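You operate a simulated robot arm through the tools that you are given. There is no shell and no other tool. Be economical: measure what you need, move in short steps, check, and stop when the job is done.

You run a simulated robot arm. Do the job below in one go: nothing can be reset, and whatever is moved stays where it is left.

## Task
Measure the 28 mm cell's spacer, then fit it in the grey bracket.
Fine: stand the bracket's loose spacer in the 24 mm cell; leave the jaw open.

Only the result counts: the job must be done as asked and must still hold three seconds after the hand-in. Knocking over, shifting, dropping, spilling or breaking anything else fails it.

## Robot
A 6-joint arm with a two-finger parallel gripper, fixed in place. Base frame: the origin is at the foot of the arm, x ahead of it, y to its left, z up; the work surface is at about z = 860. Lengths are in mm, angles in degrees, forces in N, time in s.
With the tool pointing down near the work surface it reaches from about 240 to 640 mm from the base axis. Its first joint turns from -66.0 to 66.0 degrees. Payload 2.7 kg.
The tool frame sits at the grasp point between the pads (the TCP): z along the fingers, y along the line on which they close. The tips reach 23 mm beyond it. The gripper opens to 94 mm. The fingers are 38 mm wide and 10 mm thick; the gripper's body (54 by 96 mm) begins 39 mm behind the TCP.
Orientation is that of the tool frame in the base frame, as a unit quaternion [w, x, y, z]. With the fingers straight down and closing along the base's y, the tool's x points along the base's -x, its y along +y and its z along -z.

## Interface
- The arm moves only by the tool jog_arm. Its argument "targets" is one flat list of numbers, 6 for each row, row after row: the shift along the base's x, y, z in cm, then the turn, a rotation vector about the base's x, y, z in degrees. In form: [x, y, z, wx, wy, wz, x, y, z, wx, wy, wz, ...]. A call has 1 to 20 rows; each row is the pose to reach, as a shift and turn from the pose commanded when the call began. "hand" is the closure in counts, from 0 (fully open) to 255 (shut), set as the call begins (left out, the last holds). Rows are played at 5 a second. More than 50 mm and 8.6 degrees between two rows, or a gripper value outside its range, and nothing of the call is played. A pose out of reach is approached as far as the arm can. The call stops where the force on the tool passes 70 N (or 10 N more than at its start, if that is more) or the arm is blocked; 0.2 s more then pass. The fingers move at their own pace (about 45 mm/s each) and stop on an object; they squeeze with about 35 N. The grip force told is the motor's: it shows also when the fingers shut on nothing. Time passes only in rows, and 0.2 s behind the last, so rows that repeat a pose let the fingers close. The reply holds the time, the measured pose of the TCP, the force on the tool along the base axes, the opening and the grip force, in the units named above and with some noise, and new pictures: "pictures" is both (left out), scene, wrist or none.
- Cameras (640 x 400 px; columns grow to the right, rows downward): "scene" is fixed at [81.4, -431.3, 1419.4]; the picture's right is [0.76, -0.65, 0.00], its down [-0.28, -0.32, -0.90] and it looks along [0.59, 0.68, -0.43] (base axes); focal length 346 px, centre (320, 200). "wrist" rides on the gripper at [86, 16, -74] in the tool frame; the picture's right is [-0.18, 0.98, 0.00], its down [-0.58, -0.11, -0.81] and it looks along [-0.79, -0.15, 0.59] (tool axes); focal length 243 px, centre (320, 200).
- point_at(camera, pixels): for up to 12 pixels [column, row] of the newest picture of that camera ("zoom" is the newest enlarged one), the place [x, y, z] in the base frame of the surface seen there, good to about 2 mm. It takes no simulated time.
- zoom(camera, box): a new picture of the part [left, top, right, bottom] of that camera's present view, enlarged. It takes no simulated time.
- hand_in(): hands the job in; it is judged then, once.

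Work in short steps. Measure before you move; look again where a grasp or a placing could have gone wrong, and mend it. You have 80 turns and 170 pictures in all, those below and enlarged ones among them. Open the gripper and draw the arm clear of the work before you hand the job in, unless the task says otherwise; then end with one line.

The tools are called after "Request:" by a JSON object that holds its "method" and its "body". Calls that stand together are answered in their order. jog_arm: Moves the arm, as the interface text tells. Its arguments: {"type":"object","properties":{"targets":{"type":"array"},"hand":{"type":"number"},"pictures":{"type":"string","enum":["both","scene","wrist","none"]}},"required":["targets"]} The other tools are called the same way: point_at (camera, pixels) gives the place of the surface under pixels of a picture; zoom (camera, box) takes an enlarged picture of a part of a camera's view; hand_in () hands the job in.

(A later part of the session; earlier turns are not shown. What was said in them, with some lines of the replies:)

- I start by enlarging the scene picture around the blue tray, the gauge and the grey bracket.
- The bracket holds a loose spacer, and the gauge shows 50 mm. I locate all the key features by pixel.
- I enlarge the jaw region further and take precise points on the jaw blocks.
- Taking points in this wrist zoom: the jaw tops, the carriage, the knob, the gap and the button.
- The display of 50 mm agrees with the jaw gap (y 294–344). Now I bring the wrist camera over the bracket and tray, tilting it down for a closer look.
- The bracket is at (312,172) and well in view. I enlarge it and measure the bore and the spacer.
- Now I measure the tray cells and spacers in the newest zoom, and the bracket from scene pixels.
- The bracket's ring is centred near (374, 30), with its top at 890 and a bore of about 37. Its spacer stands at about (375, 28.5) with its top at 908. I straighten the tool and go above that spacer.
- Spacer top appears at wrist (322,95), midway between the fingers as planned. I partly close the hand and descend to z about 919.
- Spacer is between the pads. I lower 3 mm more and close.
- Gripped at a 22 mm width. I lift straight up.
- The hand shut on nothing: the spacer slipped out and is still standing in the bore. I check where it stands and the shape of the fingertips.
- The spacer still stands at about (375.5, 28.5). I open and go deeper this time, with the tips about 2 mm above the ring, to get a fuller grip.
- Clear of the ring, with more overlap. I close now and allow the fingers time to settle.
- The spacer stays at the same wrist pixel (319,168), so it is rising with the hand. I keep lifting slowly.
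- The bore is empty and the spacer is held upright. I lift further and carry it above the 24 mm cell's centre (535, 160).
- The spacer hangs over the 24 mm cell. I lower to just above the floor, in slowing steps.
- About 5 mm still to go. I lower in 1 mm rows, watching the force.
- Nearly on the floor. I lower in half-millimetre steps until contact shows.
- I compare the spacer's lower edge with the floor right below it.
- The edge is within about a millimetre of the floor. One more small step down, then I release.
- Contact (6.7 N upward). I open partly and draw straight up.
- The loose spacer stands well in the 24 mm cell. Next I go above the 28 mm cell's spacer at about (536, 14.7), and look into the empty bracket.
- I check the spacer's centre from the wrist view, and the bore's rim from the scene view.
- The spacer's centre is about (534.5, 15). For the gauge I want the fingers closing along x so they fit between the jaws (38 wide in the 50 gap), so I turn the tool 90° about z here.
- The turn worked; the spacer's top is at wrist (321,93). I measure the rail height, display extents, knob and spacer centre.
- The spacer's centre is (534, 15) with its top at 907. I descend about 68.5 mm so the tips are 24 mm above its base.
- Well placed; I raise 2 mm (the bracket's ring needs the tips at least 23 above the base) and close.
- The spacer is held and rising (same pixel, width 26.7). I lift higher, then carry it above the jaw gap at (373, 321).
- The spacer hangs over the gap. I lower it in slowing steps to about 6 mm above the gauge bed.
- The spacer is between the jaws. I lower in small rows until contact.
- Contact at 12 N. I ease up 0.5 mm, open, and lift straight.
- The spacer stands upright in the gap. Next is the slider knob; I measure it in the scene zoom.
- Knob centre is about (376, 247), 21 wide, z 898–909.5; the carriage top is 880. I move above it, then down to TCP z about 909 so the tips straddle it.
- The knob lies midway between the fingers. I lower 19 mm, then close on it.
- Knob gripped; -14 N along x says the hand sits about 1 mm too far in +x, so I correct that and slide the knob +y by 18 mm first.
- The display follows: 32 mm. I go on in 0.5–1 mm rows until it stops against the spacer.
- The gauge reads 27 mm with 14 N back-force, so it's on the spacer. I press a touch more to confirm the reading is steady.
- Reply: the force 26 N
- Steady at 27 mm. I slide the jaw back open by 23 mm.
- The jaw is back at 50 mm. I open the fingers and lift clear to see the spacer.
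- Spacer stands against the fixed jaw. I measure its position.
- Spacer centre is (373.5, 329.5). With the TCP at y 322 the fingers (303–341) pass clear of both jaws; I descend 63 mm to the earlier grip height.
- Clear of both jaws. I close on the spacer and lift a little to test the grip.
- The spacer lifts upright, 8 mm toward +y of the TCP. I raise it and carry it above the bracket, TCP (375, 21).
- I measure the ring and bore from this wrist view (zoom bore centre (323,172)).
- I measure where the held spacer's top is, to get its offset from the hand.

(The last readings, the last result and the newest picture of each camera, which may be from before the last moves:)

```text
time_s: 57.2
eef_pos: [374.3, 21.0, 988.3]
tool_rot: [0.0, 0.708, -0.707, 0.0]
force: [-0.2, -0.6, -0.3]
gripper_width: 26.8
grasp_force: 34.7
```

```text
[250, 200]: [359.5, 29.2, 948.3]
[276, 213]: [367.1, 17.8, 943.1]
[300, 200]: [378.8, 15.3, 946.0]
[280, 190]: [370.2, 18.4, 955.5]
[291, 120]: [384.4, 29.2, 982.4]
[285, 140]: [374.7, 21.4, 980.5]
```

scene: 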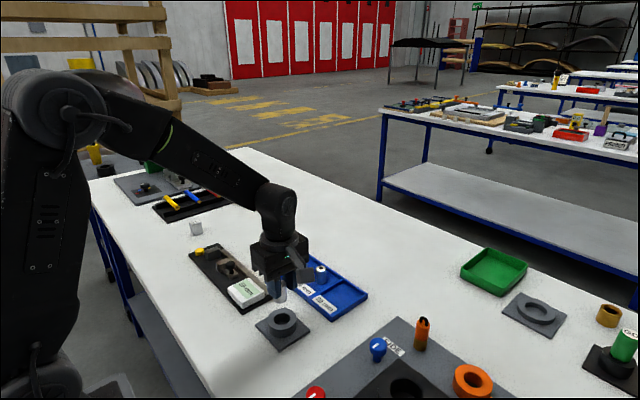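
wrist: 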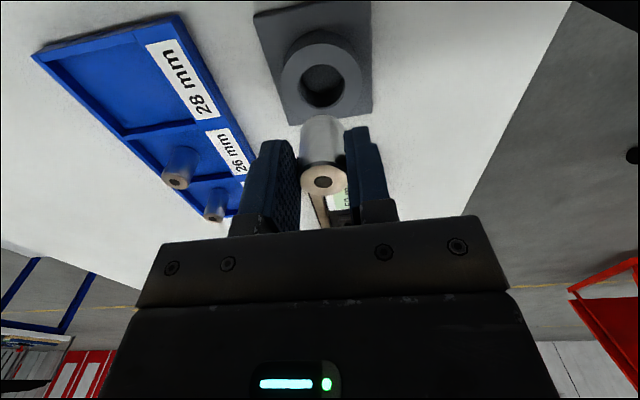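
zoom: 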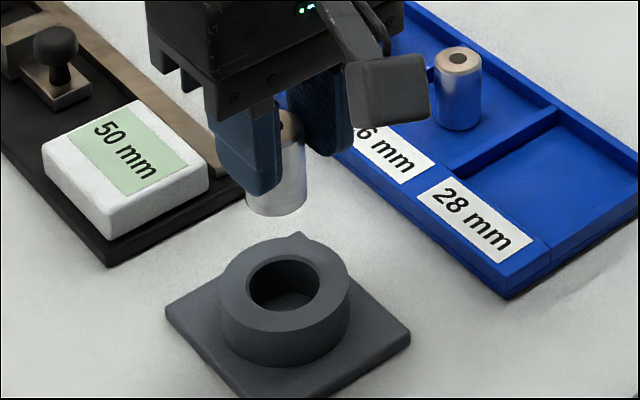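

Held spacer centre (373.3, 29.8), bottom at about 940; bore centre (374, 28.7). I shift +0.7 x, −1 y and lower to just above the ring.

Request:
{"method": "jog_arm", "body": {"targets": [0.07, -0.1, -1, 0, 0, 0, 0.07, -0.1, -2.3, 0, 0, 0, 0.07, -0.1, -3.5, 0, 0, 0, 0.07, -0.1, -4.3, 0, 0, 0, 0.07, -0.1, -4.6, 0, 0, 0, 0.07, -0.1, -4.6, 0, 0, 0]}}

Request:
{"method": "zoom", "body": {"camera": "wrist", "box": [260, 40, 380, 200]}}

Request:
{"method": "zoom", "body": {"camera": "scene", "box": [250, 285, 314, 345]}}

```text
time_s: 58.6
eef_pos: [375.7, 20.5, 942.0]
tool_rot: [0.001, 0.708, -0.707, -0.001]
force: [0.0, -0.1, 0.1]
gripper_width: 27.1
grasp_force: 34.5
```

scene: 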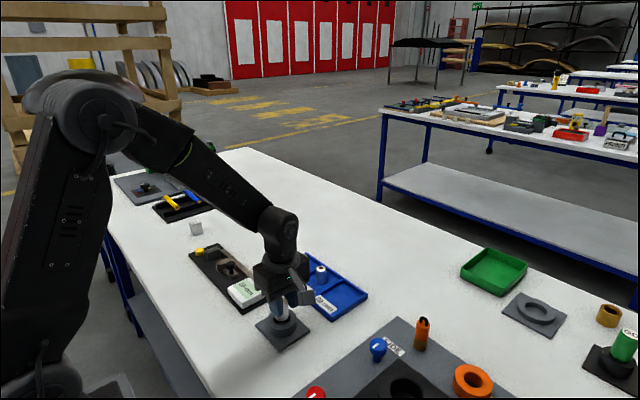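
wrist: 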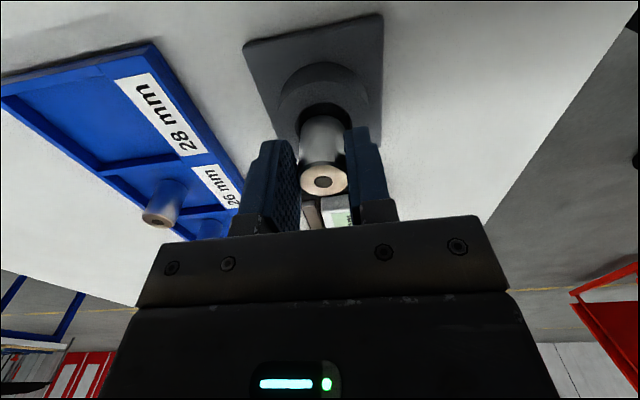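

```text
2.50 times, centred on (320, 120) of wrist
```

zoom: 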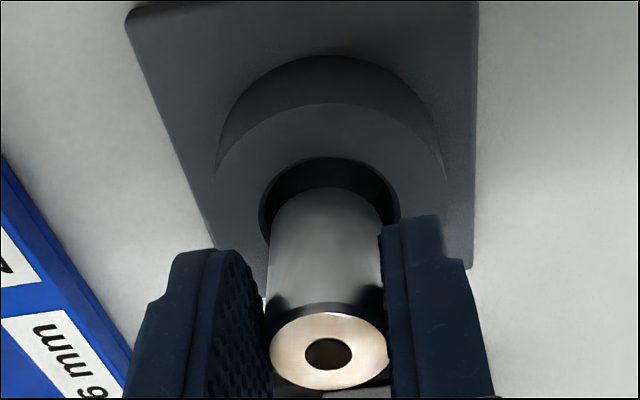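

```text
6.67 times, centred on (282, 315) of scene
```

zoom: 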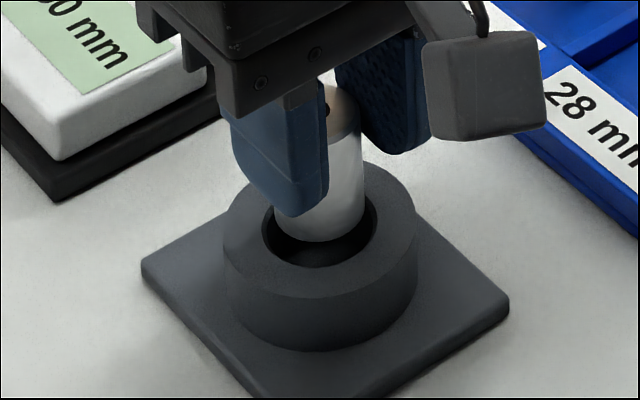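

The spacer sits slightly toward +y and +x of the bore centre in both views, so I shift (−0.5, −1.5) mm and lower 6 mm into the mouth.

Request:
{"method": "jog_arm", "body": {"targets": [-0.05, -0.15, 0, 0, 0, 0, -0.05, -0.15, -0.2, 0, 0, 0, -0.05, -0.15, -0.4, 0, 0, 0, -0.05, -0.15, -0.6, 0, 0, 0, -0.05, -0.15, -0.6, 0, 0, 0], "pictures": "none"}}

Request:
{"method": "zoom", "body": {"camera": "wrist", "box": [260, 40, 380, 200]}}

Request:
{"method": "zoom", "body": {"camera": "scene", "box": [260, 295, 304, 335]}}

```text
time_s: 59.8
eef_pos: [375.3, 20.2, 936.5]
tool_rot: [0.001, 0.707, -0.707, 0.0]
force: [-0.5, -0.7, -0.7]
gripper_width: 26.9
grasp_force: 35.8
```

```text
2.50 times, centred on (320, 120) of wrist
```

zoom: 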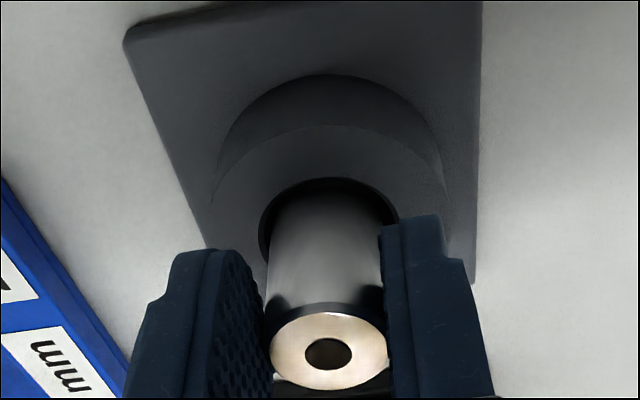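

```text
10.00 times, centred on (282, 315) of scene
```

zoom: 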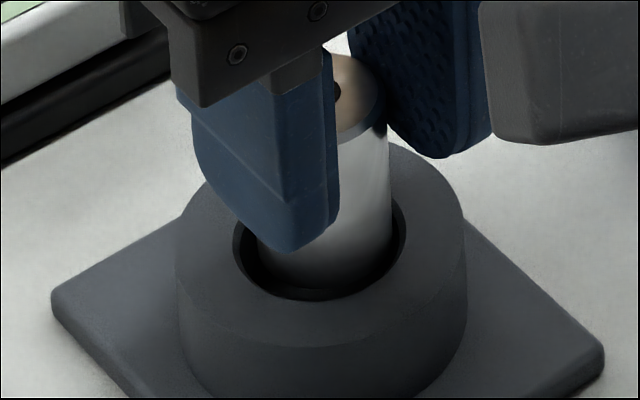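

The spacer has entered the bore with clearance all round. I lower 15 mm further, then creep.

Request:
{"method": "jog_arm", "body": {"targets": [-0.02, 0, -0.3, 0, 0, 0, -0.02, 0, -0.6, 0, 0, 0, -0.02, 0, -0.9, 0, 0, 0, -0.02, 0, -1.2, 0, 0, 0, -0.02, 0, -1.5, 0, 0, 0, -0.02, 0, -1.5, 0, 0, 0], "pictures": "none"}}

Request:
{"method": "jog_arm", "body": {"targets": [0, 0, -0.1, 0, 0, 0, 0, 0, -0.2, 0, 0, 0], "pictures": "none"}}

Request:
{"method": "zoom", "body": {"camera": "scene", "box": [260, 295, 304, 335]}}

```text
time_s: 61.2
eef_pos: [375.4, 18.9, 922.6]
tool_rot: [0.0, 0.708, -0.706, 0.001]
force: [0.5, -0.2, -0.4]
gripper_width: 26.9
grasp_force: 35.6
```

```text
time_s: 61.8
eef_pos: [374.9, 18.2, 920.0]
tool_rot: [0.0, 0.708, -0.706, 0.001]
force: [-0.7, 0.3, 0.0]
gripper_width: 27.1
grasp_force: 35.4
```

```text
10.00 times, centred on (282, 315) of scene
```

zoom: 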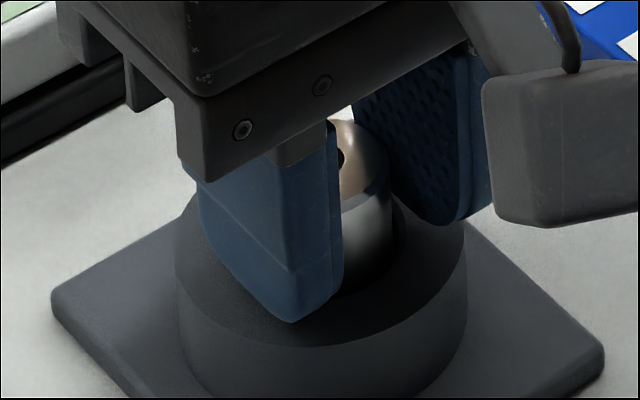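

Still no contact. I creep down in 0.5–1 mm rows, watching the force.

Request:
{"method": "jog_arm", "body": {"targets": [0, 0, -0.1, 0, 0, 0, 0, 0, -0.15, 0, 0, 0], "pictures": "none"}}

Request:
{"method": "jog_arm", "body": {"targets": [0, 0, -0.05, 0, 0, 0, 0, 0, -0.1, 0, 0, 0], "pictures": "none"}}

Request:
{"method": "zoom", "body": {"camera": "scene", "box": [260, 295, 304, 335]}}

```text
time_s: 62.4
eef_pos: [375.2, 19.4, 917.3]
tool_rot: [0.001, 0.708, -0.707, 0.0]
force: [-0.1, -0.4, -0.9]
gripper_width: 26.9
grasp_force: 35.2
```

```text
time_s: 63.0
eef_pos: [374.9, 19.4, 918.2]
tool_rot: [0.0, 0.707, -0.707, 0.0]
force: [-0.3, -0.7, -0.5]
gripper_width: 26.8
grasp_force: 35.0
```

```text
10.00 times, centred on (282, 315) of scene
```

zoom: 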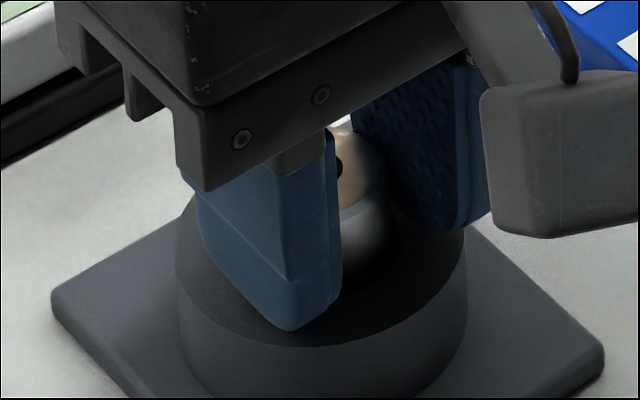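

About 1 mm remaining by command. I lower two more half steps.

Request:
{"method": "jog_arm", "body": {"targets": [0, 0, -0.05, 0, 0, 0, 0, 0, -0.1, 0, 0, 0], "pictures": "none"}}

Request:
{"method": "jog_arm", "body": {"targets": [0, 0, -0.05, 0, 0, 0, 0, 0, -0.05, 0, 0, 0], "pictures": "wrist"}}

```text
time_s: 63.6
eef_pos: [376.5, 19.4, 916.5]
tool_rot: [-0.001, 0.708, -0.707, 0.0]
force: [0.4, 0.1, 0.1]
gripper_width: 27.1
grasp_force: 35.0
```

```text
time_s: 64.2
eef_pos: [375.8, 19.4, 916.5]
tool_rot: [0.0, -0.707, 0.707, 0.0]
force: [-1.7, 0.8, 6.3]
gripper_width: 26.9
grasp_force: 35.3
```

wrist: 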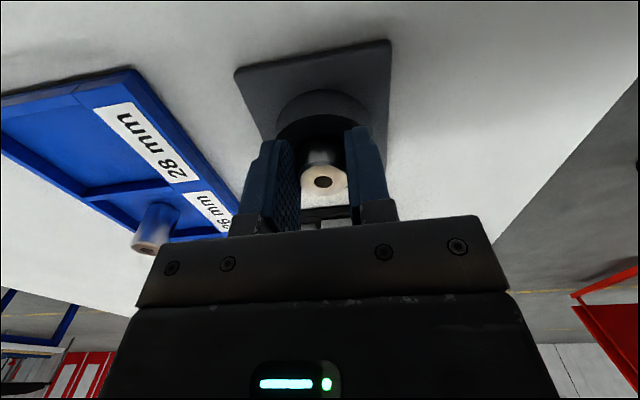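

Contact at 6 N: the spacer is on the bore floor. I open and lift straight up.

Request:
{"method": "jog_arm", "body": {"targets": [0, 0, 0, 0, 0, 0, 0, 0, 0, 0, 0, 0, 0, 0, 0, 0, 0, 0, 0, 0, 0.5, 0, 0, 0, 0, 0, 2, 0, 0, 0, 0, 0, 4.5, 0, 0, 0, 0, 0, 8, 0, 0, 0, 0, 0, 12, 0, 0, 0, 0, 0, 12, 0, 0, 0], "hand": 110}}

Request:
{"method": "zoom", "body": {"camera": "scene", "box": [180, 235, 380, 350]}}

Request:
{"method": "zoom", "body": {"camera": "scene", "box": [255, 295, 309, 345]}}

```text
time_s: 66.2
eef_pos: [375.9, 19.2, 1034.0]
tool_rot: [0.0, 0.708, -0.707, 0.0]
force: [0.5, 0.5, 0.2]
gripper_width: 53.4
grasp_force: 0.1
```

scene: 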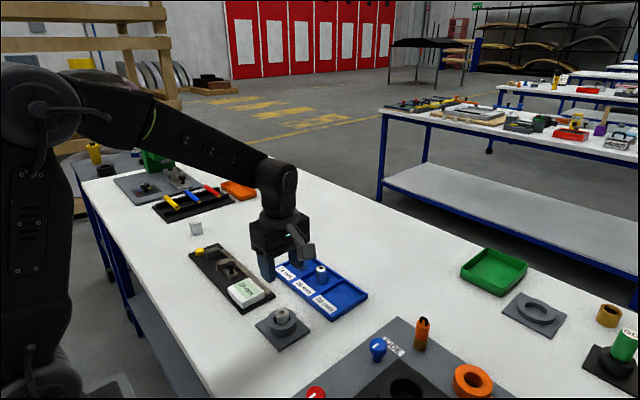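
wrist: 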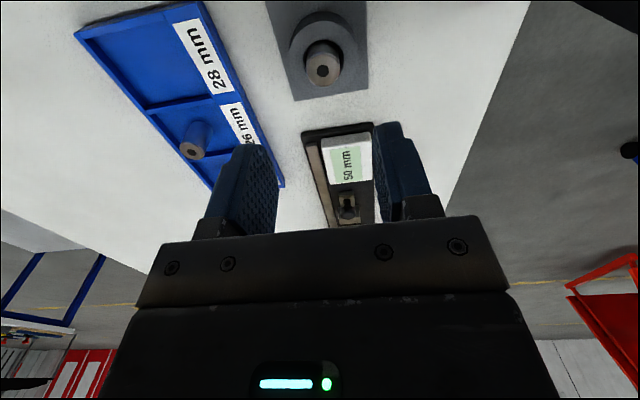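

```text
3.20 times, centred on (280, 292) of scene
```

zoom: 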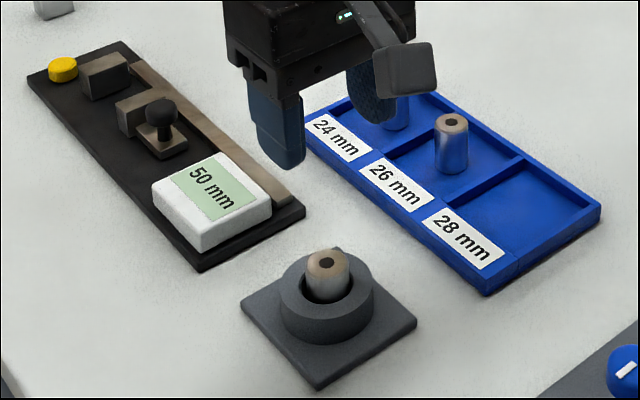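

```text
8.00 times, centred on (282, 320) of scene
```

zoom: 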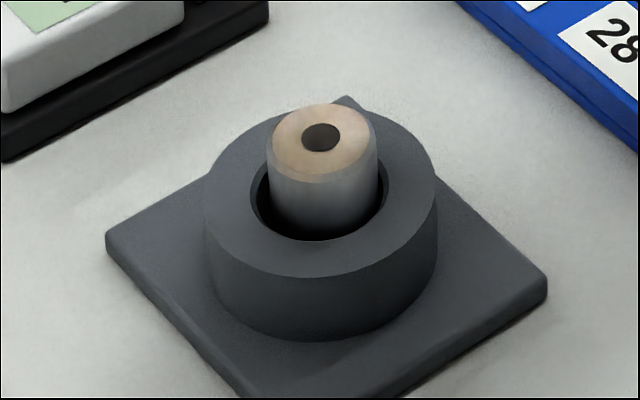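

The spacer is seated upright in the bore, and the jaw shows 50 mm (open). I raise the arm clear, open fully, and take a last look at the tray.

Request:
{"method": "jog_arm", "body": {"targets": [-1, -2, 3, 0, 0, 0, -2, -5, 6, 0, 0, 0, -3, -8, 9, 0, 0, 0, -3, -10, 11, 0, 0, 0, -3, -10, 11, 0, 0, 0], "hand": 0}}

Request:
{"method": "zoom", "body": {"camera": "scene", "box": [180, 215, 380, 345]}}

```text
time_s: 67.4
eef_pos: [343.3, -78.9, 1147.1]
tool_rot: [0.001, 0.707, -0.707, 0.0]
force: [-0.2, -0.3, -0.2]
gripper_width: 94.1
grasp_force: 0.0
```

scene: 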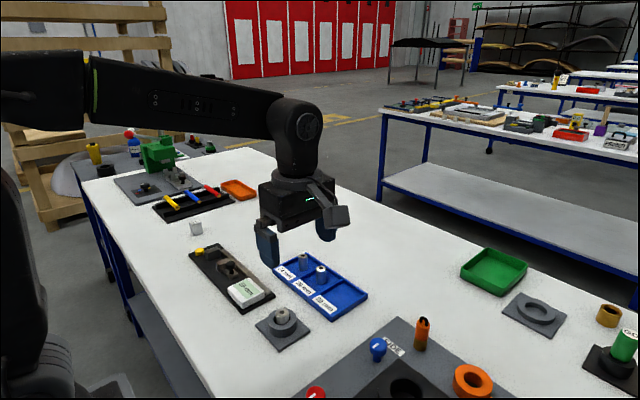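
wrist: 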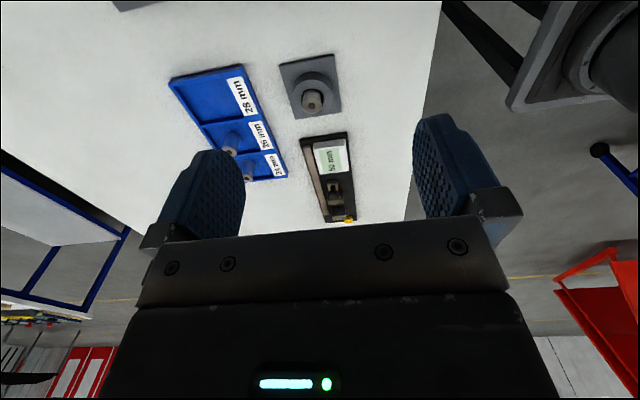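

```text
3.08 times, centred on (280, 280) of scene
```

zoom: 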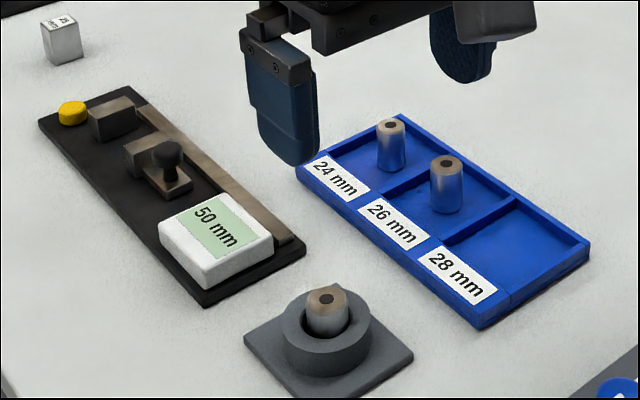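

Everything stands as asked: the loose spacer is in the 24 mm cell, the measured one is in the bracket, and the jaw is open. I hand it in.

Request:
{"method": "hand_in", "body": {}}

```text
The job is handed in.
```

The 28 mm cell's spacer read 27 mm on the gauge, 1 mm under its cell label, and now stands in the grey bracket; the bracket's loose spacer stands in the 24 mm cell, and the jaw is open at 50 mm.
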